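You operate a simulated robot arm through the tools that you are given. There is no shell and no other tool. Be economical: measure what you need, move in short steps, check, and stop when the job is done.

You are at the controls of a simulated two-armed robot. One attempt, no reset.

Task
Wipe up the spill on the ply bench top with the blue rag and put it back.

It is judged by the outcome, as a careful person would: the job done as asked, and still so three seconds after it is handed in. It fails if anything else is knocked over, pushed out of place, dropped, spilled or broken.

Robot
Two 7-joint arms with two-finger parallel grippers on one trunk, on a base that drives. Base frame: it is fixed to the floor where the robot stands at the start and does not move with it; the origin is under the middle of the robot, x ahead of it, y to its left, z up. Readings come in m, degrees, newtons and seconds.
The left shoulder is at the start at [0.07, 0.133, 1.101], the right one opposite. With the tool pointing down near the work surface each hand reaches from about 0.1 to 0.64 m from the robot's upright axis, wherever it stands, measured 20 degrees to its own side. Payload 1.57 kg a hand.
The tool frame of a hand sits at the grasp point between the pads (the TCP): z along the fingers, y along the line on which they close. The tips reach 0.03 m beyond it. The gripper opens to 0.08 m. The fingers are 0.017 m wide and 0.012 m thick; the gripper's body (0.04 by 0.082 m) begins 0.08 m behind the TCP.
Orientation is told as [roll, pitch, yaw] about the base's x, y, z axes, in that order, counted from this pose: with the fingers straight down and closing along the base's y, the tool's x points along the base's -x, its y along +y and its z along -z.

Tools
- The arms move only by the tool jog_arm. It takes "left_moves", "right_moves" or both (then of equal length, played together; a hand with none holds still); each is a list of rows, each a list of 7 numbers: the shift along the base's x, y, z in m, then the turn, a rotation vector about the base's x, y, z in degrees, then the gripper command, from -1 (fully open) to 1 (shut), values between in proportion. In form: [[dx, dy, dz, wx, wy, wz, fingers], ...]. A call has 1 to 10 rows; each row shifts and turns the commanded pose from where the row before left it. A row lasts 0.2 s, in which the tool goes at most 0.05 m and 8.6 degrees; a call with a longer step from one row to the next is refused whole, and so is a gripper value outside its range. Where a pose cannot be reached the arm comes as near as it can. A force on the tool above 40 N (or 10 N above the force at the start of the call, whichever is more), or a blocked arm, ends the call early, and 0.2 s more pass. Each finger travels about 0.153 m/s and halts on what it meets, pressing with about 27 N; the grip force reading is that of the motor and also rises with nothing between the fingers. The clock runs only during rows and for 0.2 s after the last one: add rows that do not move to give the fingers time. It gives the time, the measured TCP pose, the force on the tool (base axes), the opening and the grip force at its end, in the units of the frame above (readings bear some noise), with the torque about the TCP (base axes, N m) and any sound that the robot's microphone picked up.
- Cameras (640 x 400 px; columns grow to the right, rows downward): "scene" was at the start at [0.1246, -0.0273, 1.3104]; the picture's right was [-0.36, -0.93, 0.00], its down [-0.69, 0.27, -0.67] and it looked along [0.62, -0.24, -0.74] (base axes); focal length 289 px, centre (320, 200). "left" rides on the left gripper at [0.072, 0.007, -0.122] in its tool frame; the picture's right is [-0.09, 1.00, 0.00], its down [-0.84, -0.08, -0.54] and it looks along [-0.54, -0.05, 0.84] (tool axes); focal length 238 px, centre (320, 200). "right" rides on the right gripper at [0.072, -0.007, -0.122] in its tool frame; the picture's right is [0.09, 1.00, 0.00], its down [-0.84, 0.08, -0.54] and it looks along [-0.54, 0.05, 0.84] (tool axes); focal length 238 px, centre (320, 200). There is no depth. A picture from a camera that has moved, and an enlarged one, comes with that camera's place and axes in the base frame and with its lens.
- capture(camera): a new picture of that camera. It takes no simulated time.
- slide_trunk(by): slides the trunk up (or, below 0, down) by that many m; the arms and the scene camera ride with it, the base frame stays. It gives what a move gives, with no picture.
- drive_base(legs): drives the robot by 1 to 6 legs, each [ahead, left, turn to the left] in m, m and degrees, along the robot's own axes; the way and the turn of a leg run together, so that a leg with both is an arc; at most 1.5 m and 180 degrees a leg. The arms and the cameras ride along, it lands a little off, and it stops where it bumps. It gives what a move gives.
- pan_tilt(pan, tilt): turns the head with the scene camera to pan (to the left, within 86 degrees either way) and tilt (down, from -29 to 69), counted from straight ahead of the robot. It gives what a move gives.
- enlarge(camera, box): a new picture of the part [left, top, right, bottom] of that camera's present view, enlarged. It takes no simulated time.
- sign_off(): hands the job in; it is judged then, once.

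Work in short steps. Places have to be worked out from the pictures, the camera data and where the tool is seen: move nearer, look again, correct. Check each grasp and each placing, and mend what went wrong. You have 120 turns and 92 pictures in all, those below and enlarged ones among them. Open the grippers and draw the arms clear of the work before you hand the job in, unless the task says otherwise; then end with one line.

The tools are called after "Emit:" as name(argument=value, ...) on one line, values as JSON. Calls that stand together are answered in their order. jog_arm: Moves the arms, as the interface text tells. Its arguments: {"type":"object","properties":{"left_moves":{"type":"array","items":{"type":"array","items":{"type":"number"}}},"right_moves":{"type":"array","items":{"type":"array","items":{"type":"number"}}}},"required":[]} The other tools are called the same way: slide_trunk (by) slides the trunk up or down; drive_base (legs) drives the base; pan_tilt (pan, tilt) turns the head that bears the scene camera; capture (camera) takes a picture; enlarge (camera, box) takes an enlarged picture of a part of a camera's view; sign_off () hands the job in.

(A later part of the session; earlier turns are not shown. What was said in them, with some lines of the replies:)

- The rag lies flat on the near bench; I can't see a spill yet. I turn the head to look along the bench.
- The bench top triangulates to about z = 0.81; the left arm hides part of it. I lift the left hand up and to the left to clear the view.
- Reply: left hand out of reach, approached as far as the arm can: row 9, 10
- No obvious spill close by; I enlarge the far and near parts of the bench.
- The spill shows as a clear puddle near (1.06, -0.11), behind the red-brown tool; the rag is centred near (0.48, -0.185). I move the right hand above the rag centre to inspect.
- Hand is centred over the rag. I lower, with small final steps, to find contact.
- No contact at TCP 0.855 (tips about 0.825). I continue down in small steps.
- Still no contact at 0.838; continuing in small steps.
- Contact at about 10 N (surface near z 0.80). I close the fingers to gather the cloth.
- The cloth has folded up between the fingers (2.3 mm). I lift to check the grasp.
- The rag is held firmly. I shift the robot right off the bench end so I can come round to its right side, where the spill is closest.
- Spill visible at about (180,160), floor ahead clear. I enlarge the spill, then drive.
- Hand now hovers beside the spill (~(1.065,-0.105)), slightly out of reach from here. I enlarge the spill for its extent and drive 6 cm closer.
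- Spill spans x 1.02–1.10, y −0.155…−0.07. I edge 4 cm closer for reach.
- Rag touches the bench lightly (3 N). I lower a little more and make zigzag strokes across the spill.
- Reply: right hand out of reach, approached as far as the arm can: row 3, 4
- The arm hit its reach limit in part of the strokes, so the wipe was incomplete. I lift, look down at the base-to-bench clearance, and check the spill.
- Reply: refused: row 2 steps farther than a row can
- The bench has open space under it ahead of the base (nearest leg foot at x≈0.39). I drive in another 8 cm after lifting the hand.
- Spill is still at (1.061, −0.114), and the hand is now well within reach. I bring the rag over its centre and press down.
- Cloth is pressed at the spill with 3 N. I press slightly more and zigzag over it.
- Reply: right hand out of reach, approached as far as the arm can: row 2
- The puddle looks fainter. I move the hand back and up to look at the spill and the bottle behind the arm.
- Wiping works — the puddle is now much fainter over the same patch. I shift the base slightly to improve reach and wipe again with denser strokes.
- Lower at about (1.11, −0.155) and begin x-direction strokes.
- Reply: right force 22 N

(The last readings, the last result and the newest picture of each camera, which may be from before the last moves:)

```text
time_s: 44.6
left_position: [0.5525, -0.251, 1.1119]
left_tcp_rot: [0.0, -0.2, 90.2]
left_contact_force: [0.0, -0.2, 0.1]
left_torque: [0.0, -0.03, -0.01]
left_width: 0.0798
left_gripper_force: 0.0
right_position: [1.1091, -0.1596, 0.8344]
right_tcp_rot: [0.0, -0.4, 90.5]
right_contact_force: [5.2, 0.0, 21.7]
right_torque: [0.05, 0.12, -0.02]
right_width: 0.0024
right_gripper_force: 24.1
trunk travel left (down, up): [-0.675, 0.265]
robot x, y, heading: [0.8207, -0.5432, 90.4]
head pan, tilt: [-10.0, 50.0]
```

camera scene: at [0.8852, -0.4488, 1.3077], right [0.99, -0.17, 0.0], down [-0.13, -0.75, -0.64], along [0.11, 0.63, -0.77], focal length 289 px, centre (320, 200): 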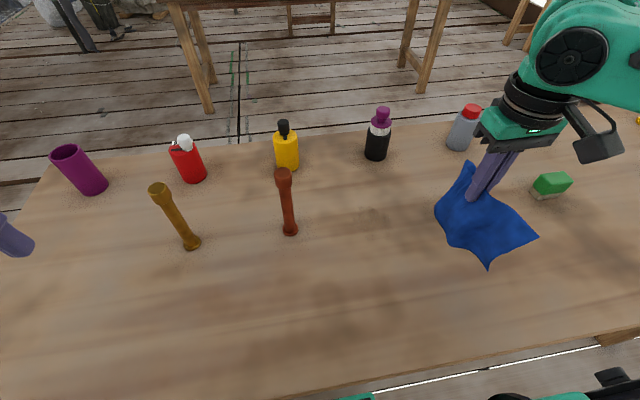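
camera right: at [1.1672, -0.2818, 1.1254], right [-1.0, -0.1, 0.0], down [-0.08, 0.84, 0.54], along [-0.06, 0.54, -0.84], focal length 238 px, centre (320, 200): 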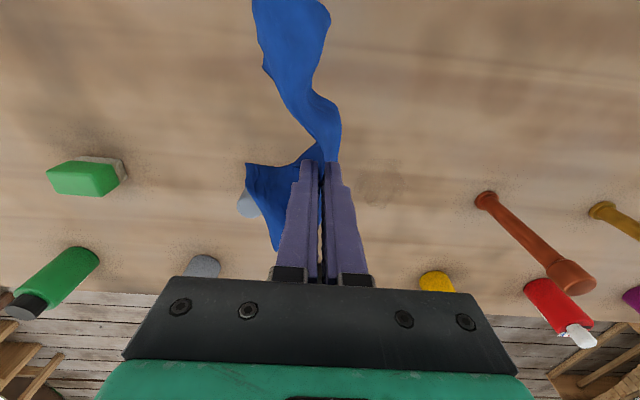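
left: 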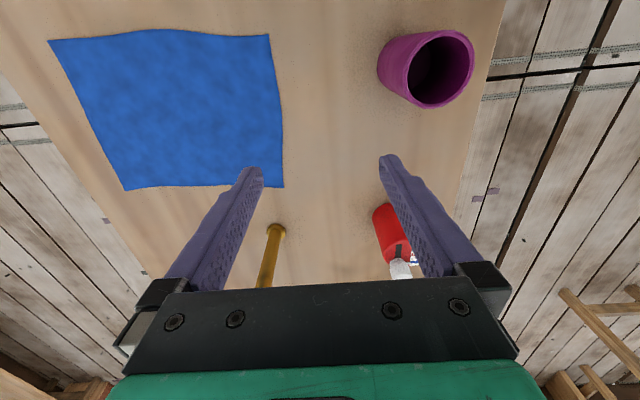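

22 N pressing, good. Dense strokes along x now.

Emit:
jog_arm(right_moves=[[-0.035, 0, 0.001, 0, 0, 0, 1], [-0.035, 0, 0, 0, 0, 0, 1], [-0.035, 0, 0, 0, 0, 0, 1], [0, 0.015, 0, 0, 0, 0, 1], [0.035, 0, 0, 0, 0, 0, 1], [0.035, 0, 0, 0, 0, 0, 1], [0.035, 0, 0, 0, 0, 0, 1], [0, 0.015, 0, 0, 0, 0, 1], [-0.035, 0, 0, 0, 0, 0, 1], [-0.035, 0, 0, 0, 0, 0, 1]])

Emit:
jog_arm(right_moves=[[-0.035, 0, 0, 0, 0, 0, 1], [0, 0.015, 0, 0, 0, 0, 1], [0.035, 0, 0, 0, 0, 0, 1], [0.035, 0, 0, 0, 0, 0, 1], [0.035, 0, 0, 0, 0, 0, 1], [0, 0.015, 0, 0, 0, 0, 1], [-0.035, 0, 0, 0, 0, 0, 1], [-0.035, 0, 0, 0, 0, 0, 1], [-0.035, 0, 0, 0, 0, 0, 1], [0, 0.015, 0, 0, 0, 0, 1]])

Emit:
jog_arm(right_moves=[[0.035, 0, 0, 0, 0, 0, 1], [0.035, 0, 0, 0, 0, 0, 1], [0.035, 0, 0, 0, 0, 0, 1], [0, 0.01, 0, 0, 0, 0, 1], [-0.035, 0, 0, 0, 0, 0, 1], [-0.035, 0, 0, 0, 0, 0, 1], [-0.035, 0, 0, 0, 0, 0, 1], [0, 0, 0, 0, 0, 0, 1]])

Emit:
capture(camera="right")

```text
time_s: 46.8
left_position: [0.5521, -0.2518, 1.1138]
left_tcp_rot: [-0.2, -0.3, 90.3]
left_contact_force: [0.4, 0.4, 0.1]
left_torque: [0.01, -0.02, 0.01]
left_width: 0.0799
left_gripper_force: 0.1
right_position: [1.0373, -0.1319, 0.8336]
right_tcp_rot: [-0.2, -0.4, 90.3]
right_contact_force: [10.0, -0.8, 35.5]
right_torque: [0.06, 0.16, -0.04]
right_width: 0.0027
right_gripper_force: 23.8
trunk travel left (down, up): [-0.675, 0.265]
robot x, y, heading: [0.8208, -0.5422, 90.1]
head pan, tilt: [-10.0, 50.0]
```

```text
time_s: 49.0
left_position: [0.5547, -0.2477, 1.1126]
left_tcp_rot: [0.0, -0.2, 90.3]
left_contact_force: [-0.8, 0.1, 1.0]
left_torque: [0.01, 0.0, 0.0]
left_width: 0.0804
left_gripper_force: 0.1
right_position: [1.0032, -0.0846, 0.8346]
right_tcp_rot: [0.0, 0.1, 90.3]
right_contact_force: [-1.0, -0.7, 3.9]
right_torque: [-0.02, 0.05, 0.02]
right_width: 0.0026
right_gripper_force: 23.8
trunk travel left (down, up): [-0.675, 0.265]
robot x, y, heading: [0.8182, -0.5448, 90.0]
head pan, tilt: [-10.0, 50.0]
```

```text
time_s: 50.8
left_position: [0.5528, -0.2488, 1.1115]
left_tcp_rot: [0.0, -0.1, 90.3]
left_contact_force: [0.0, 0.0, 0.3]
left_torque: [0.0, -0.02, 0.04]
left_width: 0.08
left_gripper_force: 0.0
right_position: [1.0059, -0.0747, 0.8339]
right_tcp_rot: [0.1, -0.2, 90.2]
right_contact_force: [0.3, 0.7, 4.3]
right_torque: [0.06, 0.07, 0.03]
right_width: 0.0022
right_gripper_force: 23.7
trunk travel left (down, up): [-0.675, 0.265]
robot x, y, heading: [0.819, -0.544, 90.1]
head pan, tilt: [-10.0, 50.0]
```

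```text
57 pictures are left
camera right: at [1.0128, -0.1476, 0.9561], right [-1.0, -0.1, 0.0], down [-0.08, 0.84, 0.54], along [-0.05, 0.54, -0.84], focal length 238 px, centre (320, 200)
```

right: 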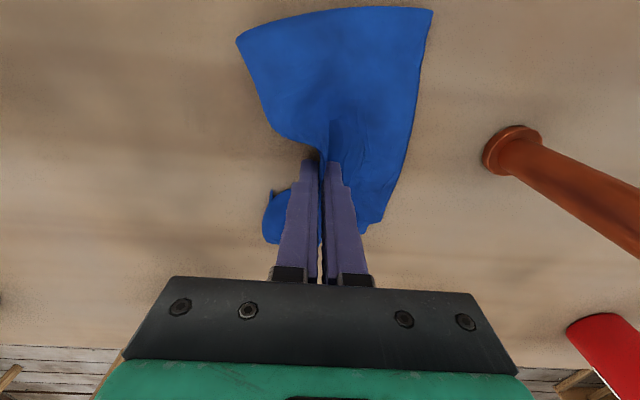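

Nothing visible of the puddle in this view. I lift back and inspect.

Emit:
jog_arm(right_moves=[[0, -0.03, 0.03, 0, 0, 0, 1], [0, -0.03, 0.04, 0, 0, 0, 1], [0.03, -0.02, 0.03, 0, 0, 0, 1], [0.03, -0.03, 0.02, 0, 0, 0, 1], [0.04, -0.02, 0.02, 0, 0, 0, 1], [0.04, 0, 0.02, 0, 0, 0, 1]])

Emit:
capture(camera="scene")

Emit:
enlarge(camera="scene", box=[300, 150, 492, 270])

```text
time_s: 52.2
left_position: [0.5523, -0.2471, 1.1124]
left_tcp_rot: [0.0, -0.1, 90.3]
left_contact_force: [0.3, 0.2, -0.3]
left_torque: [0.01, -0.02, -0.03]
left_width: 0.0802
left_gripper_force: 0.1
right_position: [1.143, -0.2084, 0.994]
right_tcp_rot: [0.0, 0.1, 90.4]
right_contact_force: [0.5, 0.2, 0.0]
right_torque: [0.02, -0.01, 0.0]
right_width: 0.0023
right_gripper_force: 23.7
trunk travel left (down, up): [-0.675, 0.265]
robot x, y, heading: [0.8221, -0.5492, 90.3]
head pan, tilt: [-10.0, 50.0]
```

```text
56 pictures are left
camera scene: at [0.8336, -0.4187, 1.3077], right [0.99, -0.17, 0.0], down [-0.13, -0.76, -0.64], along [0.11, 0.63, -0.77], focal length 289 px, centre (320, 200)
```

scene: 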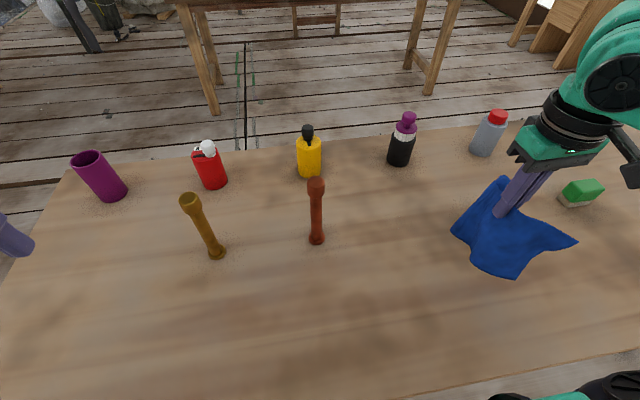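

```text
3.33 times, centred on (396, 210) of scene
camera zoom: at [0.8336, -0.4187, 1.3077], right [0.99, -0.17, 0.0], down [-0.13, -0.76, -0.64], along [0.11, 0.63, -0.77], focal length 964 px, centre (67, 167)
```

zoom: 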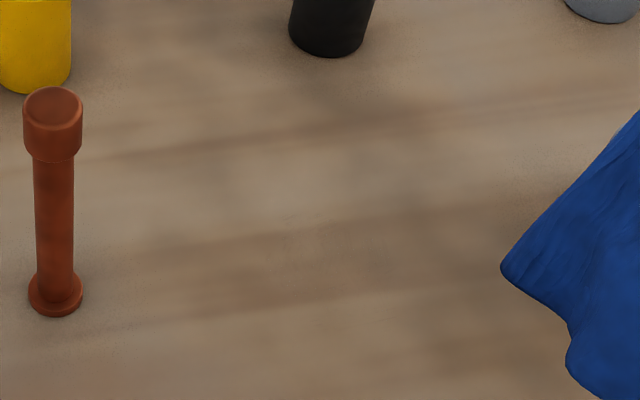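

Almost gone; I enlarge more on the spill spot to check for residue.

Emit:
enlarge(camera="scene", box=[356, 192, 436, 242])

```text
8.00 times, centred on (396, 217) of scene
camera zoom: at [0.8336, -0.4187, 1.3077], right [0.99, -0.17, 0.0], down [-0.13, -0.76, -0.64], along [0.11, 0.63, -0.77], focal length 2313 px, centre (-288, 64)
```

zoom: 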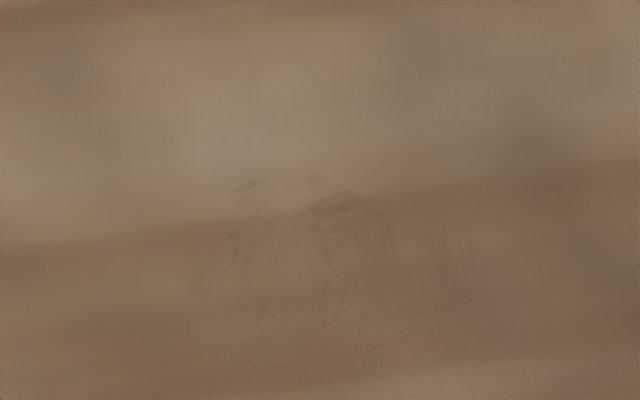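

Only faint streaks remain, strongest near (1.06, −0.08). One more pass, now with strokes along y.

Emit:
jog_arm(right_moves=[[-0.02, 0.02, -0.04, 0, 0, 0, 1], [-0.02, 0.02, -0.04, 0, 0, 0, 1], [0, 0.01, -0.045, 0, 0, 0, 1], [0, 0, -0.025, 0, 0, 0, 1], [0, 0, -0.008, 0, 0, 0, 1], [0, 0, -0.002, 0, 0, 0, 1], [0, 0, 0, 0, 0, 0, 1]])

Emit:
jog_arm(right_moves=[[0, 0.035, 0, 0, 0, 0, 1], [0, 0.035, 0, 0, 0, 0, 1], [0, 0.03, 0, 0, 0, 0, 1], [-0.015, 0, 0, 0, 0, 0, 1], [0, -0.035, 0, 0, 0, 0, 1], [0, -0.035, 0, 0, 0, 0, 1], [0, -0.03, 0, 0, 0, 0, 1], [-0.015, 0, 0, 0, 0, 0, 1], [0, 0.035, 0, 0, 0, 0, 1], [0, 0.035, 0, 0, 0, 0, 1]])

Emit:
jog_arm(right_moves=[[0, 0.03, 0, 0, 0, 0, 1], [-0.015, 0, 0, 0, 0, 0, 1], [0, -0.035, 0, 0, 0, 0, 1], [0, -0.035, 0, 0, 0, 0, 1], [0, -0.03, 0, 0, 0, 0, 1], [-0.015, 0, 0, 0, 0, 0, 1], [0, 0.035, 0, 0, 0, 0, 1], [0, 0.035, 0, 0, 0, 0, 1], [0, 0.03, 0, 0, 0, 0, 1], [-0.015, 0, 0, 0, 0, 0, 1]])

Emit:
jog_arm(right_moves=[[0, -0.02, 0, 0, 0, 0, 1], [0.035, 0, 0, 0, 0, 0, 1], [0.035, 0, 0, 0, 0, 0, 1], [0, -0.015, 0, 0, 0, 0, 1], [-0.035, 0, 0, 0, 0, 0, 1], [-0.035, 0, 0, 0, 0, 0, 1], [0, -0.015, 0, 0, 0, 0, 1], [0.035, 0, 0, 0, 0, 0, 1], [0.035, 0, 0, 0, 0, 0, 1], [0, 0, 0, 0, 0, 0, 1]])

```text
time_s: 53.8
left_position: [0.5525, -0.2484, 1.1136]
left_tcp_rot: [-0.1, -0.2, 90.3]
left_contact_force: [0.5, 0.2, 0.2]
left_torque: [0.01, -0.01, 0.0]
left_width: 0.0804
left_gripper_force: 0.1
right_position: [1.1046, -0.1548, 0.8349]
right_tcp_rot: [-0.1, -0.2, 90.3]
right_contact_force: [1.6, 3.6, 17.8]
right_torque: [0.27, 0.13, -0.05]
right_width: 0.0021
right_gripper_force: 23.6
trunk travel left (down, up): [-0.675, 0.265]
robot x, y, heading: [0.8192, -0.5445, 90.2]
head pan, tilt: [-10.0, 50.0]
```

```text
time_s: 56.0
left_position: [0.552, -0.2501, 1.1125]
left_tcp_rot: [0.0, -0.1, 90.4]
left_contact_force: [-0.2, -0.2, 0.9]
left_torque: [0.0, 0.0, -0.03]
left_width: 0.0802
left_gripper_force: 0.0
right_position: [1.0724, -0.0877, 0.8345]
right_tcp_rot: [0.1, -0.1, 90.3]
right_contact_force: [-0.8, -2.2, 11.0]
right_torque: [-0.05, 0.15, -0.01]
right_width: 0.0026
right_gripper_force: 23.5
trunk travel left (down, up): [-0.675, 0.265]
robot x, y, heading: [0.8188, -0.5443, 90.4]
head pan, tilt: [-10.0, 50.0]
```

```text
time_s: 58.2
left_position: [0.5529, -0.25, 1.1122]
left_tcp_rot: [0.0, -0.2, 90.3]
left_contact_force: [0.8, 0.2, -0.6]
left_torque: [-0.01, 0.0, -0.01]
left_width: 0.08
left_gripper_force: 0.0
right_position: [1.0304, -0.0534, 0.834]
right_tcp_rot: [-0.1, -0.3, 90.2]
right_contact_force: [2.9, 0.4, 8.4]
right_torque: [0.12, -0.01, -0.03]
right_width: 0.0022
right_gripper_force: 23.8
trunk travel left (down, up): [-0.675, 0.265]
robot x, y, heading: [0.8208, -0.5412, 90.4]
head pan, tilt: [-10.0, 50.0]
```

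```text
time_s: 60.4
left_position: [0.5526, -0.248, 1.1124]
left_tcp_rot: [0.0, -0.1, 90.4]
left_contact_force: [0.4, 0.8, 0.0]
left_torque: [-0.01, 0.02, -0.02]
left_width: 0.0801
left_gripper_force: 0.1
right_position: [1.1006, -0.1027, 0.8355]
right_tcp_rot: [0.0, 0.0, 90.5]
right_contact_force: [-1.1, 0.3, 1.6]
right_torque: [0.0, 0.07, 0.0]
right_width: 0.0023
right_gripper_force: 23.4
trunk travel left (down, up): [-0.675, 0.265]
robot x, y, heading: [0.8237, -0.552, 90.3]
head pan, tilt: [-10.0, 50.0]
```

Lift and inspect again.

Emit:
jog_arm(right_moves=[[0, -0.02, 0.04, 0, 0, 0, 1], [0, -0.03, 0.04, 0, 0, 0, 1], [0.02, -0.03, 0.03, 0, 0, 0, 1], [0.02, -0.03, 0.03, 0, 0, 0, 1], [0, 0, 0.02, 0, 0, 0, 1]])

Emit:
enlarge(camera="scene", box=[356, 192, 436, 242])

Emit:
capture(camera="scene")

Emit:
capture(camera="right")

```text
time_s: 61.6
left_position: [0.5516, -0.2476, 1.1105]
left_tcp_rot: [0.0, 0.0, 90.3]
left_contact_force: [0.3, -0.3, -0.4]
left_torque: [0.01, -0.02, 0.0]
left_width: 0.08
left_gripper_force: 0.0
right_position: [1.1383, -0.2119, 0.9931]
right_tcp_rot: [0.0, 0.1, 90.4]
right_contact_force: [-1.1, 0.3, 0.2]
right_torque: [0.0, 0.0, 0.0]
right_width: 0.0023
right_gripper_force: 24.0
trunk travel left (down, up): [-0.675, 0.265]
robot x, y, heading: [0.8163, -0.549, 90.2]
head pan, tilt: [-10.0, 50.0]
```

```text
8.00 times, centred on (396, 217) of scene
camera zoom: at [0.833, -0.4177, 1.3076], right [0.99, -0.17, 0.0], down [-0.13, -0.76, -0.64], along [0.11, 0.63, -0.77], focal length 2313 px, centre (-288, 64)
```

zoom: 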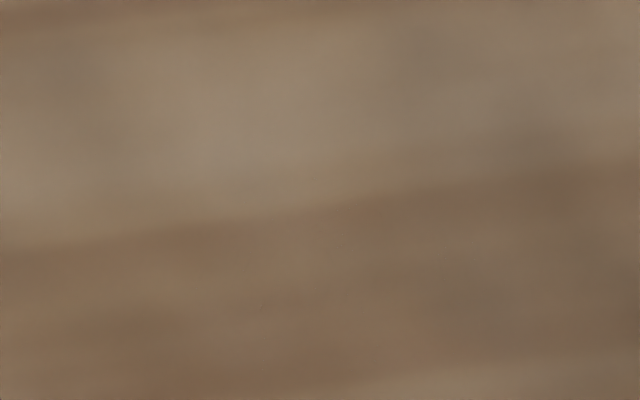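

```text
52 pictures are left
camera scene: at [0.833, -0.4177, 1.3076], right [0.99, -0.17, 0.0], down [-0.13, -0.76, -0.64], along [0.11, 0.63, -0.77], focal length 289 px, centre (320, 200)
```

scene: 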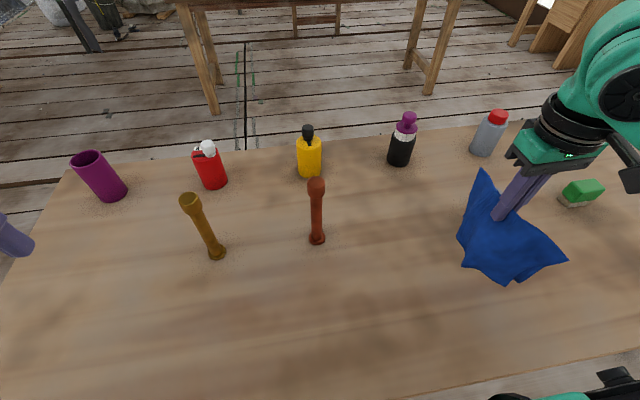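

```text
51 pictures are left
camera right: at [1.1431, -0.2839, 1.1155], right [-0.99, -0.1, 0.0], down [-0.08, 0.84, 0.54], along [-0.05, 0.54, -0.84], focal length 238 px, centre (320, 200)
```

right: 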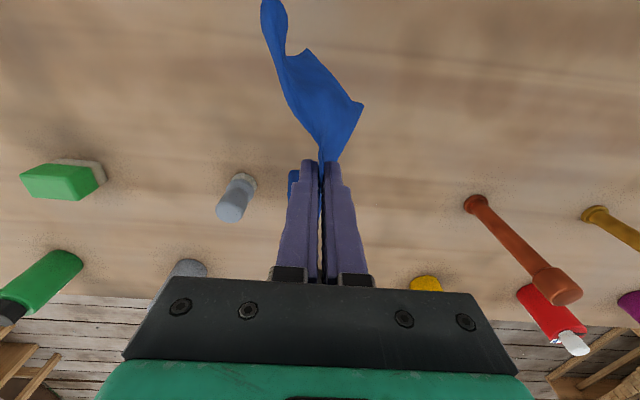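

The spill is gone and everything stands in place. I drive back the way I came to return the rag.

Emit:
drive_base(legs=[[-0.21, 0, 0], [0, 0, -90], [-0.87, 0, 0]])

Emit:
pan_tilt(pan=20, tilt=40)

Emit:
capture(camera="scene")

```text
time_s: 71.2
left_position: [0.2428, -0.4987, 1.1117]
left_tcp_rot: [0.0, -0.1, 1.6]
left_contact_force: [0.0, -0.1, -1.0]
left_torque: [-0.02, 0.01, 0.01]
left_width: 0.0798
left_gripper_force: 0.1
right_position: [0.2908, -1.0834, 0.9928]
right_tcp_rot: [0.0, 0.1, 1.6]
right_contact_force: [0.6, 0.7, 0.1]
right_torque: [0.0, -0.04, -0.02]
right_width: 0.0021
right_gripper_force: 24.3
trunk travel left (down, up): [-0.675, 0.265]
robot x, y, heading: [-0.0477, -0.7669, 1.9]
head pan, tilt: [-10.0, 50.0]
```

```text
time_s: 72.2
left_position: [0.2428, -0.4996, 1.112]
left_tcp_rot: [-0.1, -0.1, 1.6]
left_contact_force: [0.1, -0.9, 0.2]
left_torque: [-0.01, 0.01, 0.0]
left_width: 0.0801
left_gripper_force: 0.0
right_position: [0.2924, -1.0841, 0.9934]
right_tcp_rot: [0.0, 0.0, 1.7]
right_contact_force: [-0.6, 0.3, -0.3]
right_torque: [0.03, 0.01, 0.02]
right_width: 0.0025
right_gripper_force: 23.9
trunk travel left (down, up): [-0.675, 0.265]
robot x, y, heading: [-0.0507, -0.7696, 1.6]
head pan, tilt: [20.0, 40.0]
```

```text
50 pictures are left
camera scene: at [0.0812, -0.7389, 1.3219], right [0.37, -0.93, 0.0], down [-0.6, -0.24, -0.77], along [0.71, 0.28, -0.64], focal length 289 px, centre (320, 200)
```

scene: 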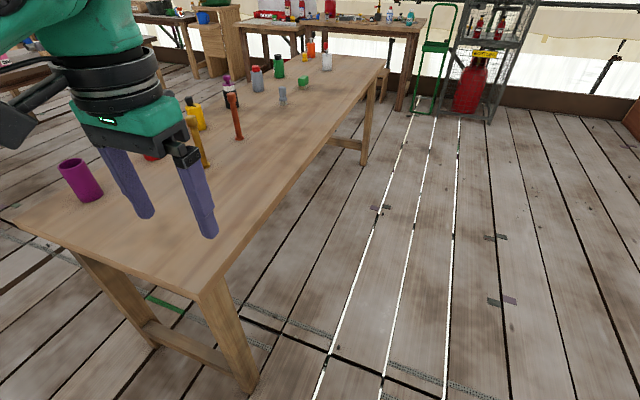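

All standing as before. I raise the hand slightly, and slide left back to the starting spot.

Emit:
jog_arm(right_moves=[[0, 0, 0.04, 0, 0, 0, 1]])

Emit:
drive_base(legs=[[0, 0.77, -1.6], [0.05, 0, 0]])

Emit:
capture(camera="right")

```text
time_s: 72.6
left_position: [0.2425, -0.4979, 1.1119]
left_tcp_rot: [0.0, -0.2, 1.6]
left_contact_force: [-0.5, 0.0, 0.1]
left_torque: [0.0, -0.03, 0.05]
left_width: 0.0801
left_gripper_force: 0.1
right_position: [0.2886, -1.0793, 1.0349]
right_tcp_rot: [-0.1, -0.1, 1.5]
right_contact_force: [-0.9, -0.4, 0.1]
right_torque: [0.0, 0.02, 0.01]
right_width: 0.0024
right_gripper_force: 23.7
trunk travel left (down, up): [-0.675, 0.265]
robot x, y, heading: [-0.0502, -0.7741, 1.4]
head pan, tilt: [20.0, 40.0]
```

```text
time_s: 77.3
left_position: [0.2713, 0.2877, 1.1136]
left_tcp_rot: [0.0, -0.3, 1.3]
left_contact_force: [-1.1, 0.3, 0.0]
left_torque: [0.01, 0.01, 0.03]
left_width: 0.0799
left_gripper_force: 0.1
right_position: [0.3172, -0.2951, 1.0351]
right_tcp_rot: [0.1, -0.2, 1.4]
right_contact_force: [-0.2, 0.1, 0.0]
right_torque: [-0.01, 0.02, 0.0]
right_width: 0.0025
right_gripper_force: 23.6
trunk travel left (down, up): [-0.675, 0.265]
robot x, y, heading: [-0.0151, 0.0136, 1.4]
head pan, tilt: [20.0, 40.0]
```

```text
49 pictures are left
camera right: at [0.243, -0.3034, 1.1565], right [-0.12, 0.99, 0.0], down [0.83, 0.1, 0.54], along [0.54, 0.06, -0.84], focal length 238 px, centre (320, 200)
```

right: 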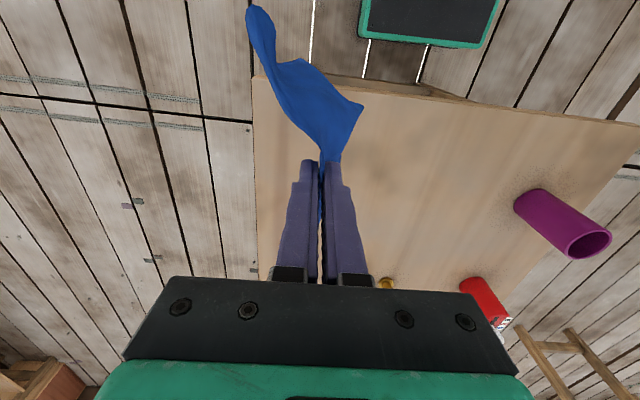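

I move the rag over its original centre (0.479, −0.185) and lower it.

Emit:
jog_arm(right_moves=[[0.04, 0.027, 0, 0, 0, 0, 1], [0.04, 0.027, 0, 0, 0, 0, 1], [0.04, 0.028, 0, 0, 0, -1.4, 1], [0.042, 0.026, 0, 0, 0, 0, 1], [0, 0, -0.05, 0, 0, 0, 1], [0, 0, -0.05, 0, 0, 0, 1], [0, 0, -0.04, 0, 0, 0, 1], [0, 0, -0.03, 0, 0, 0, 1], [0, 0, -0.02, 0, 0, 0, 1], [0, 0, 0, 0, 0, 0, 1]])

Emit:
capture(camera="right")

Emit:
capture(camera="scene")

```text
time_s: 79.5
left_position: [0.2744, 0.2882, 1.1121]
left_tcp_rot: [0.0, -0.1, 1.2]
left_contact_force: [0.2, -0.3, 0.0]
left_torque: [0.04, -0.04, 0.01]
left_width: 0.0801
left_gripper_force: 0.1
right_position: [0.4774, -0.1872, 0.8453]
right_tcp_rot: [0.0, -0.2, 0.0]
right_contact_force: [0.2, -0.3, 0.3]
right_torque: [-0.01, -0.03, 0.02]
right_width: 0.0021
right_gripper_force: 23.6
trunk travel left (down, up): [-0.675, 0.265]
robot x, y, heading: [-0.0178, 0.0176, 1.2]
head pan, tilt: [20.0, 40.0]
```

```text
48 pictures are left
camera right: at [0.4041, -0.1953, 0.9658], right [-0.09, 1.0, 0.0], down [0.84, 0.08, 0.54], along [0.54, 0.05, -0.84], focal length 238 px, centre (320, 200)
```

right: 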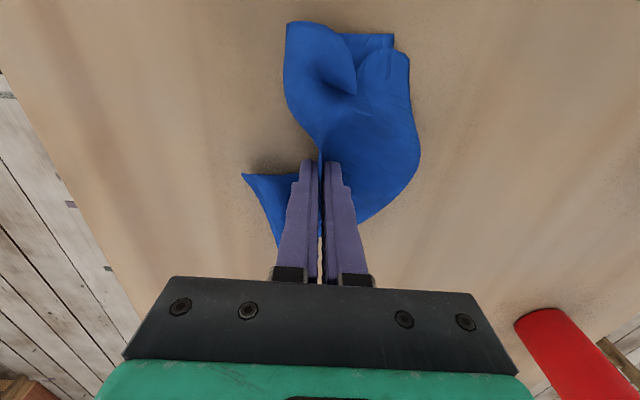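

```text
47 pictures are left
camera scene: at [0.1121, 0.049, 1.322], right [0.36, -0.93, 0.0], down [-0.6, -0.23, -0.77], along [0.71, 0.28, -0.64], focal length 289 px, centre (320, 200)
```

scene: 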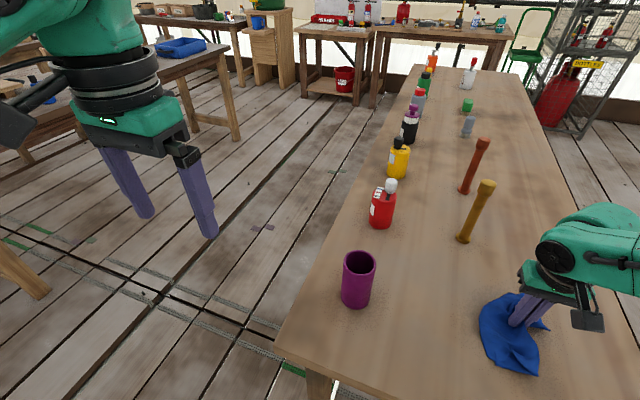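

The rag rests on the bench at its place. I lower a few mm more and open the fingers slowly.

Emit:
jog_arm(right_moves=[[0, 0, -0.006, 0, 0, 0, 1], [0, 0, -0.003, 0, 0, 0, 0.6], [0, 0, 0, 0, 0, 0, 0.2], [0, 0, 0, 0, 0, 0, -0.3], [0, 0, 0, 0, 0, 0, -1], [0, 0, 0, 0, 0, 0, -1], [0, 0, 0, 0, 0, 0, -1]])

Emit:
capture(camera="right")

```text
time_s: 81.1
left_position: [0.2751, 0.289, 1.1114]
left_tcp_rot: [0.0, -0.1, 1.3]
left_contact_force: [-0.4, -0.3, -0.2]
left_torque: [0.0, 0.05, 0.0]
left_width: 0.0799
left_gripper_force: 0.0
right_position: [0.4773, -0.1882, 0.8355]
right_tcp_rot: [-0.1, 0.0, 0.0]
right_contact_force: [0.1, -0.7, 0.6]
right_torque: [0.02, 0.01, -0.04]
right_width: 0.0798
right_gripper_force: 0.0
trunk travel left (down, up): [-0.675, 0.265]
robot x, y, heading: [-0.0143, 0.0189, 1.7]
head pan, tilt: [20.0, 40.0]
```

```text
46 pictures are left
camera right: at [0.4054, -0.1948, 0.9571], right [-0.09, 1.0, 0.0], down [0.84, 0.08, 0.54], along [0.54, 0.05, -0.84], focal length 238 px, centre (320, 200)
```

right: 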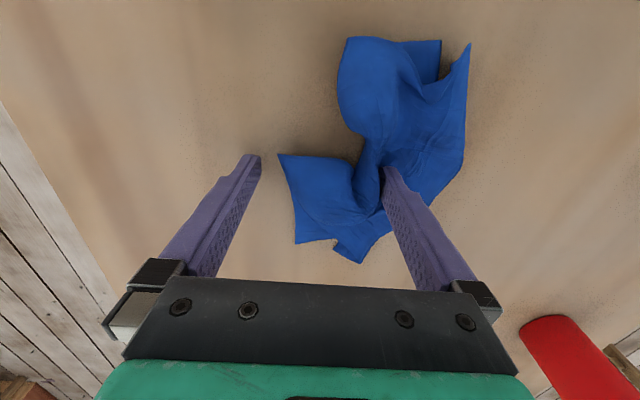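

Released, but it's crumpled and about 4 cm left of centre. I lift clear and look before tidying.

Emit:
jog_arm(right_moves=[[0, 0, 0.03, 0, 0, 0, -1], [0, 0, 0.04, 0, 0, 0, -1], [0, 0, 0.04, 0, 0, 0, -1], [-0.03, 0, 0.03, 0, 0, 0, -1], [-0.04, 0, 0, 0, 0, 0, -1]])

Emit:
pan_tilt(pan=-20, tilt=55)

Emit:
capture(camera="right")

Emit:
capture(camera="scene")

```text
time_s: 82.3
left_position: [0.2733, 0.2879, 1.1129]
left_tcp_rot: [0.1, -0.2, 1.3]
left_contact_force: [0.3, -0.2, 0.3]
left_torque: [0.0, -0.01, 0.0]
left_width: 0.0799
left_gripper_force: 0.1
right_position: [0.4098, -0.1884, 0.974]
right_tcp_rot: [0.0, -0.1, 0.0]
right_contact_force: [-0.4, 0.5, -0.2]
right_torque: [-0.02, -0.03, -0.01]
right_width: 0.08
right_gripper_force: 0.1
trunk travel left (down, up): [-0.675, 0.265]
robot x, y, heading: [-0.0174, 0.0142, 1.5]
head pan, tilt: [20.0, 40.0]
```

```text
time_s: 83.4
left_position: [0.2749, 0.2884, 1.1115]
left_tcp_rot: [0.0, -0.2, 1.3]
left_contact_force: [-0.1, -0.2, 0.6]
left_torque: [-0.02, -0.01, 0.01]
left_width: 0.0798
left_gripper_force: 0.0
right_position: [0.4104, -0.1861, 0.9724]
right_tcp_rot: [0.1, 0.0, 0.0]
right_contact_force: [0.4, 0.2, 0.4]
right_torque: [0.0, -0.02, 0.03]
right_width: 0.08
right_gripper_force: 0.1
trunk travel left (down, up): [-0.675, 0.265]
robot x, y, heading: [-0.02, 0.0147, 1.3]
head pan, tilt: [-20.0, 55.0]
```

```text
45 pictures are left
camera right: at [0.3372, -0.1941, 1.0948], right [-0.09, 1.0, 0.0], down [0.84, 0.08, 0.54], along [0.54, 0.05, -0.84], focal length 238 px, centre (320, 200)
```

right: 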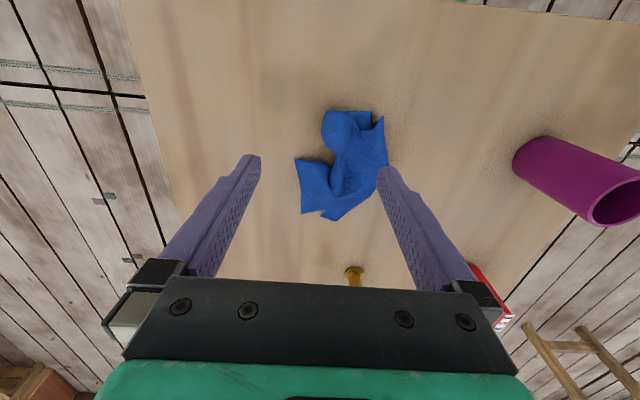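

```text
44 pictures are left
camera scene: at [0.1013, -0.0051, 1.3013], right [-0.32, -0.95, 0.0], down [-0.78, 0.26, -0.57], along [0.54, -0.18, -0.82], focal length 289 px, centre (320, 200)
```

scene: 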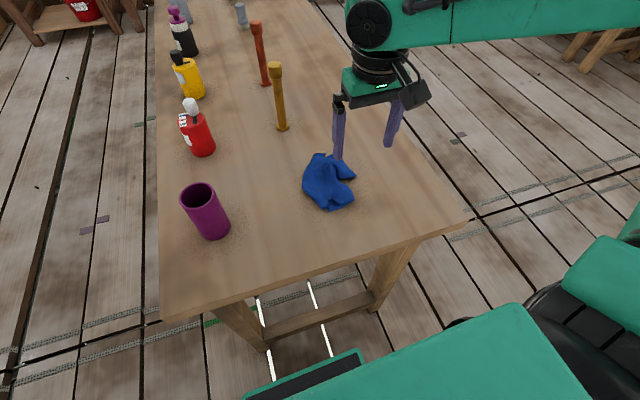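

It's a crumpled bundle at (0.468, −0.148). I'll pinch the far-right flap (~(0.515, −0.19)) and drag it toward its original corner to spread and recentre the rag.

Emit:
jog_arm(right_moves=[[0.04, 0, 0, 0, 0, 0, -1], [0.04, -0.005, 0, 0, 0, 0, -1], [0.027, -0.005, -0.03, 0, 0, 0, -1], [0, 0, -0.045, 0, 0, 0, -1], [0, 0, -0.045, 0, 0, 0, -1], [0, 0, -0.017, 0, 0, 0, -1], [0, 0, -0.003, 0, 0, 0, -1]])

Emit:
capture(camera="right")

```text
time_s: 85.0
left_position: [0.2748, 0.2881, 1.1113]
left_tcp_rot: [0.1, -0.1, 1.3]
left_contact_force: [-1.7, -0.6, 0.2]
left_torque: [-0.01, 0.01, 0.03]
left_width: 0.0799
left_gripper_force: 0.1
right_position: [0.5172, -0.1968, 0.8379]
right_tcp_rot: [0.1, -0.1, 0.0]
right_contact_force: [-0.4, 0.4, 0.5]
right_torque: [0.04, -0.01, 0.0]
right_width: 0.0798
right_gripper_force: 0.0
trunk travel left (down, up): [-0.675, 0.265]
robot x, y, heading: [-0.0192, 0.017, 1.2]
head pan, tilt: [-20.0, 55.0]
```

```text
43 pictures are left
camera right: at [0.4435, -0.2035, 0.9584], right [-0.09, 1.0, 0.0], down [0.84, 0.08, 0.54], along [0.54, 0.05, -0.84], focal length 238 px, centre (320, 200)
```

right: 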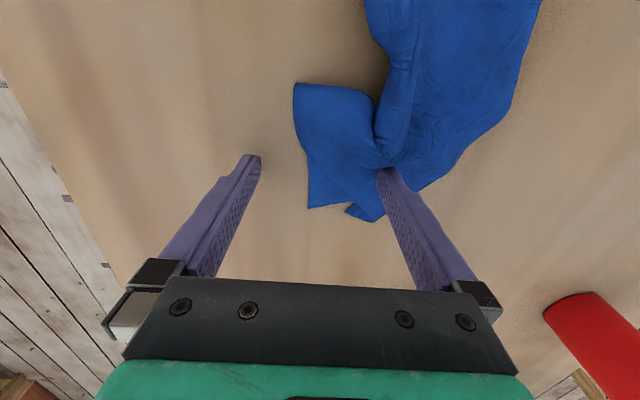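

Left finger is on the cloth, right one outside the flap. Lower to contact and close.

Emit:
jog_arm(right_moves=[[0, 0, -0.004, 0, 0, 0, -1], [0, 0, -0.002, 0, 0, 0, -1], [0, 0, 0, 0, 0, 0, 0.3], [0, 0, 0, 0, 0, 0, 1], [0, 0, 0, 0, 0, 0, 1], [0, 0, 0, 0, 0, 0, 1]])

Emit:
capture(camera="right")

```text
time_s: 86.4
left_position: [0.2708, 0.2916, 1.1126]
left_tcp_rot: [-0.3, -0.3, 1.3]
left_contact_force: [-0.1, -0.3, -0.3]
left_torque: [0.0, 0.0, 0.0]
left_width: 0.0799
left_gripper_force: 0.0
right_position: [0.5152, -0.1936, 0.8327]
right_tcp_rot: [-0.1, -0.6, 0.1]
right_contact_force: [4.9, 7.8, 27.0]
right_torque: [0.45, -0.02, -0.02]
right_width: 0.0
right_gripper_force: 21.1
trunk travel left (down, up): [-0.675, 0.265]
robot x, y, heading: [-0.019, 0.016, 1.4]
head pan, tilt: [-20.0, 55.0]
```

```text
42 pictures are left
camera right: at [0.4413, -0.2009, 0.9545], right [-0.09, 1.0, 0.0], down [0.83, 0.08, 0.55], along [0.55, 0.05, -0.83], focal length 238 px, centre (320, 200)
```

right: 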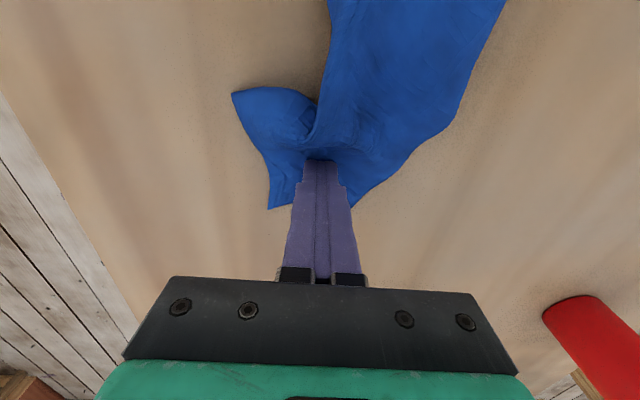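

Fingers closed on nothing measurable but the tips pin the cloth; I use that friction to drag the flap outward to the right.

Emit:
jog_arm(right_moves=[[0.005, -0.02, 0, 0, 0, 0, 1], [0.005, -0.02, 0, 0, 0, 0, 1], [0.005, -0.02, 0, 0, 0, 0, 1], [0.005, -0.02, 0, 0, 0, 0, 1], [0, 0, 0, 0, 0, 0, 1]])

Emit:
capture(camera="right")

```text
time_s: 87.6
left_position: [0.2724, 0.2923, 1.1115]
left_tcp_rot: [-0.3, -0.3, 1.3]
left_contact_force: [0.2, 0.5, -0.6]
left_torque: [-0.01, -0.02, 0.0]
left_width: 0.08
left_gripper_force: 0.1
right_position: [0.5328, -0.2749, 0.8329]
right_tcp_rot: [-0.2, -0.3, -0.1]
right_contact_force: [-0.8, 5.9, 20.3]
right_torque: [0.3, 0.11, -0.02]
right_width: 0.0002
right_gripper_force: 21.1
trunk travel left (down, up): [-0.675, 0.265]
robot x, y, heading: [-0.0164, 0.012, 1.5]
head pan, tilt: [-20.0, 55.0]
```

```text
41 pictures are left
camera right: at [0.4596, -0.2807, 0.955], right [-0.09, 1.0, 0.0], down [0.83, 0.08, 0.55], along [0.54, 0.05, -0.84], focal length 238 px, centre (320, 200)
```

right: 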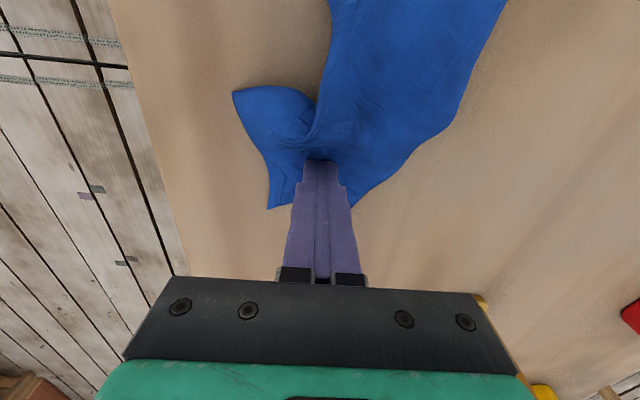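

The whole cloth moved along. I open, lift and look.

Emit:
jog_arm(right_moves=[[0, 0, 0, 0, 0, 0, -0.2], [0, 0, 0.04, 0, 0, 0, -0.2], [-0.02, 0, 0.04, 0, 0, 0, -1], [-0.03, 0.02, 0.03, 0, 0, 0, -1], [-0.03, 0.02, 0.03, 0, 0, 0, -1], [-0.03, 0.02, 0.03, 0, 0, 0, -1]])

Emit:
capture(camera="right")

Emit:
capture(camera="scene")

```text
time_s: 89.0
left_position: [0.2729, 0.2884, 1.1123]
left_tcp_rot: [0.0, -0.2, 1.3]
left_contact_force: [0.0, 0.2, -0.3]
left_torque: [-0.02, -0.02, 0.0]
left_width: 0.0799
left_gripper_force: 0.0
right_position: [0.4273, -0.2188, 1.0039]
right_tcp_rot: [-0.1, -0.1, 0.0]
right_contact_force: [0.3, -0.3, 1.2]
right_torque: [-0.02, -0.01, 0.0]
right_width: 0.0801
right_gripper_force: 0.0
trunk travel left (down, up): [-0.675, 0.265]
robot x, y, heading: [-0.0175, 0.0193, 1.5]
head pan, tilt: [-20.0, 55.0]
```

```text
40 pictures are left
camera right: at [0.3543, -0.2255, 1.1262], right [-0.09, 1.0, 0.0], down [0.84, 0.08, 0.54], along [0.54, 0.05, -0.84], focal length 238 px, centre (320, 200)
```

right: 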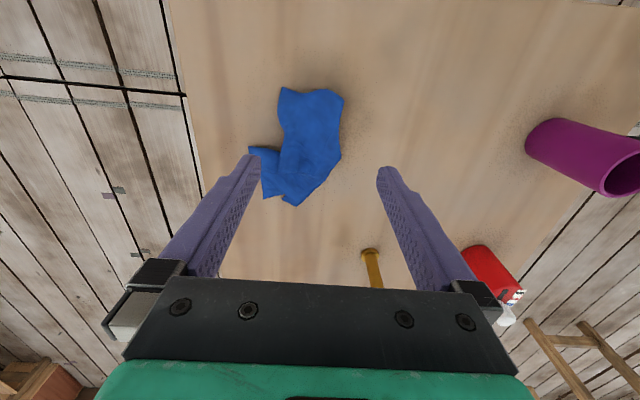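

```text
39 pictures are left
camera scene: at [0.0991, -0.0047, 1.3014], right [-0.32, -0.95, 0.0], down [-0.78, 0.26, -0.57], along [0.55, -0.18, -0.82], focal length 289 px, centre (320, 200)
```

scene: 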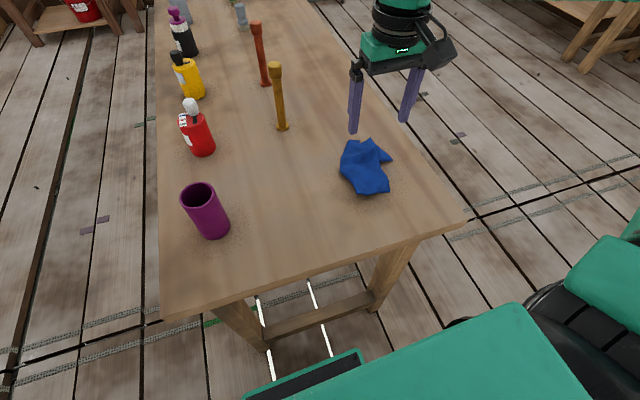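

The rag is now at (0.473, −0.239), 5 cm right of centre. I press closed fingertips on its left part (~(0.475, −0.205)) and drag it left, which also opens it out.

Emit:
jog_arm(right_moves=[[0.025, 0.007, 0, 0, 0, 0, 1], [0.023, 0.007, 0, 0, 0, 0, 1], [0, 0, -0.05, 0, 0, 0, 1], [0, 0, -0.05, 0, 0, 0, 1], [0, 0, -0.045, 0, 0, 0, 1], [0, 0, -0.018, 0, 0, 0, 1], [0, 0, -0.006, 0, 0, 0, 1], [0, 0, -0.003, 0, 0, 0, 1]])

Emit:
capture(camera="right")

```text
time_s: 90.8
left_position: [0.2703, 0.2877, 1.1134]
left_tcp_rot: [-0.1, -0.4, 1.4]
left_contact_force: [0.0, 0.1, -0.9]
left_torque: [0.0, -0.01, 0.01]
left_width: 0.08
left_gripper_force: 0.0
right_position: [0.4753, -0.2037, 0.834]
right_tcp_rot: [-0.1, -0.9, 0.0]
right_contact_force: [4.5, -9.1, 40.1]
right_torque: [-0.63, -0.13, 0.04]
right_width: 0.0002
right_gripper_force: 21.5
trunk travel left (down, up): [-0.675, 0.265]
robot x, y, heading: [-0.0158, 0.0137, 1.6]
head pan, tilt: [-20.0, 55.0]
```

```text
38 pictures are left
camera right: at [0.4006, -0.21, 0.9541], right [-0.09, 1.0, 0.0], down [0.83, 0.08, 0.56], along [0.55, 0.05, -0.83], focal length 238 px, centre (320, 200)
```

right: 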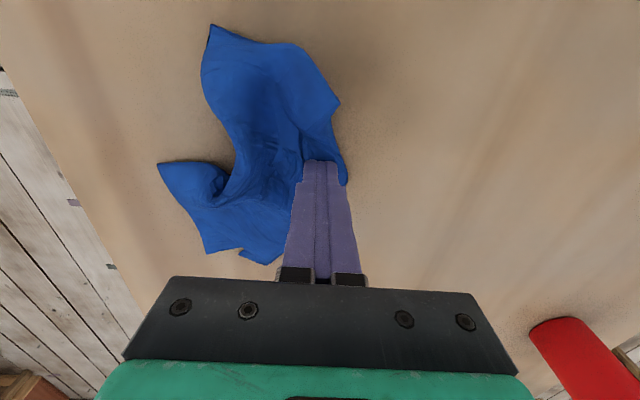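

Pinning the left edge at 40 N; I ease 2 mm up and drag left 5.5 cm.

Emit:
jog_arm(right_moves=[[0, 0, 0.002, 0, 0, 0, 1], [0, 0.015, 0, 0, 0, 0, 1], [0, 0.02, 0, 0, 0, 0, 1], [0, 0.02, 0, 0, 0, 0, 1], [0, 0, 0.01, 0, 0, 0, 1], [0, 0, 0.04, 0, 0, 0, 1], [-0.02, 0, 0.04, 0, 0, 0, 1], [-0.03, 0, 0.03, 0, 0, 0, -1], [-0.03, 0, 0.03, 0, 0, 0, -1]])

Emit:
capture(camera="right")

```text
time_s: 92.8
left_position: [0.274, 0.2889, 1.1126]
left_tcp_rot: [0.0, -0.2, 1.3]
left_contact_force: [0.9, -0.4, 0.4]
left_torque: [0.0, 0.0, 0.01]
left_width: 0.0799
left_gripper_force: 0.1
right_position: [0.3933, -0.1486, 0.9781]
right_tcp_rot: [0.1, 0.0, -0.1]
right_contact_force: [-0.8, 0.6, 0.1]
right_torque: [0.03, -0.03, 0.02]
right_width: 0.08
right_gripper_force: 0.0
trunk travel left (down, up): [-0.675, 0.265]
robot x, y, heading: [-0.0162, 0.0174, 1.4]
head pan, tilt: [-20.0, 55.0]
```

```text
37 pictures are left
camera right: at [0.3203, -0.1558, 1.1013], right [-0.09, 1.0, 0.0], down [0.84, 0.08, 0.54], along [0.54, 0.05, -0.84], focal length 238 px, centre (320, 200)
```

right: 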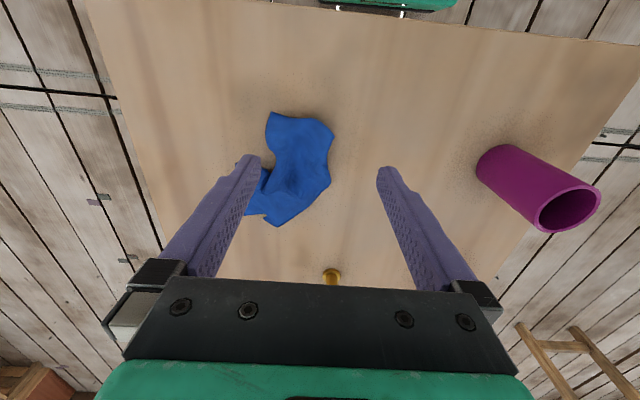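

The rag is back at (0.46, −0.18), centred on its original spot. I draw the right arm clear and do a final check.

Emit:
jog_arm(right_moves=[[0, -0.02, 0.04, 0, 0, 0, -1], [-0.01, -0.04, 0.02, 0, 0, 0, -1], [-0.01, -0.045, 0, 0, 0, 0, -1], [-0.01, -0.045, 0, 0, 0, 0, -1], [0, -0.04, 0, 0, 0, 0, -1]])

Emit:
pan_tilt(pan=-10, tilt=42)

Emit:
capture(camera="scene")

Emit:
enlarge(camera="scene", box=[200, 0, 440, 150])

```text
time_s: 94.0
left_position: [0.2756, 0.2875, 1.1118]
left_tcp_rot: [0.1, -0.1, 1.3]
left_contact_force: [-1.0, 0.1, 0.7]
left_torque: [-0.01, 0.01, 0.04]
left_width: 0.0798
left_gripper_force: 0.1
right_position: [0.3676, -0.3396, 1.0337]
right_tcp_rot: [0.0, 0.0, 0.2]
right_contact_force: [0.2, -0.8, -0.3]
right_torque: [0.02, 0.02, 0.0]
right_width: 0.08
right_gripper_force: 0.0
trunk travel left (down, up): [-0.675, 0.265]
robot x, y, heading: [-0.0183, 0.0158, 1.5]
head pan, tilt: [-20.0, 55.0]
```

```text
time_s: 94.8
left_position: [0.2751, 0.2876, 1.1119]
left_tcp_rot: [0.0, 0.0, 1.3]
left_contact_force: [-0.2, 0.0, -0.1]
left_torque: [0.03, 0.0, 0.0]
left_width: 0.0799
left_gripper_force: 0.1
right_position: [0.3677, -0.3369, 1.0334]
right_tcp_rot: [0.1, 0.0, 0.0]
right_contact_force: [-0.5, -0.3, -0.3]
right_torque: [0.01, 0.02, 0.04]
right_width: 0.0797
right_gripper_force: 0.1
trunk travel left (down, up): [-0.675, 0.265]
robot x, y, heading: [-0.019, 0.0151, 1.3]
head pan, tilt: [-10.0, 42.0]
```

```text
36 pictures are left
camera scene: at [0.1158, 0.0056, 1.3189], right [-0.15, -0.99, 0.0], down [-0.66, 0.1, -0.74], along [0.73, -0.11, -0.67], focal length 289 px, centre (320, 200)
```

scene: 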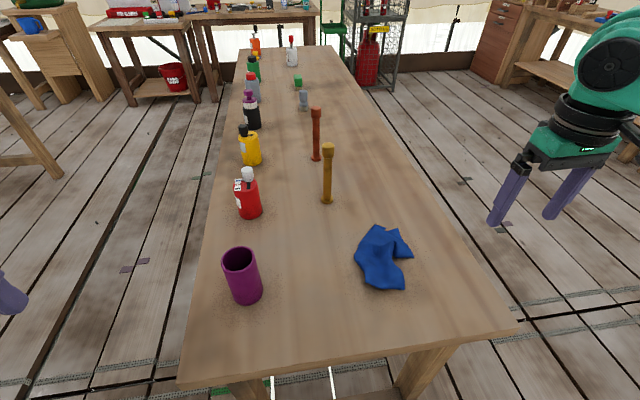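

```text
2.67 times, centred on (320, 75) of scene
camera zoom: at [0.1158, 0.0056, 1.3189], right [-0.15, -0.99, 0.0], down [-0.66, 0.1, -0.74], along [0.73, -0.11, -0.67], focal length 771 px, centre (320, 533)
```

zoom: 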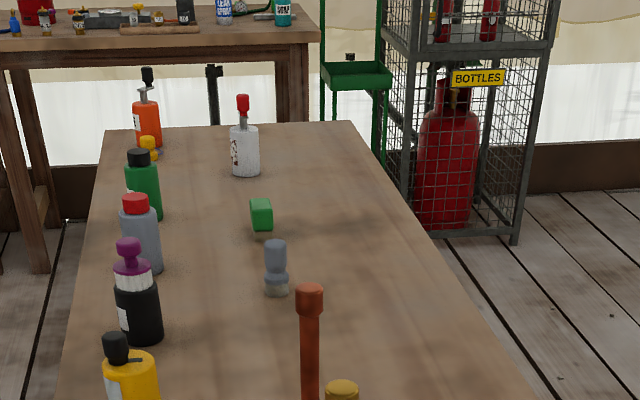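

The spill is gone, everything stands where it was, the rag is back on its spot, and both grippers are open and clear, so I hand the job in.

Emit:
sign_off()

```text
The job is handed in.
```

The spill is wiped up and the blue rag is back on its original spot on the bench, though it lies crumpled there, not flat as I found it; nothing else was knocked over or moved.
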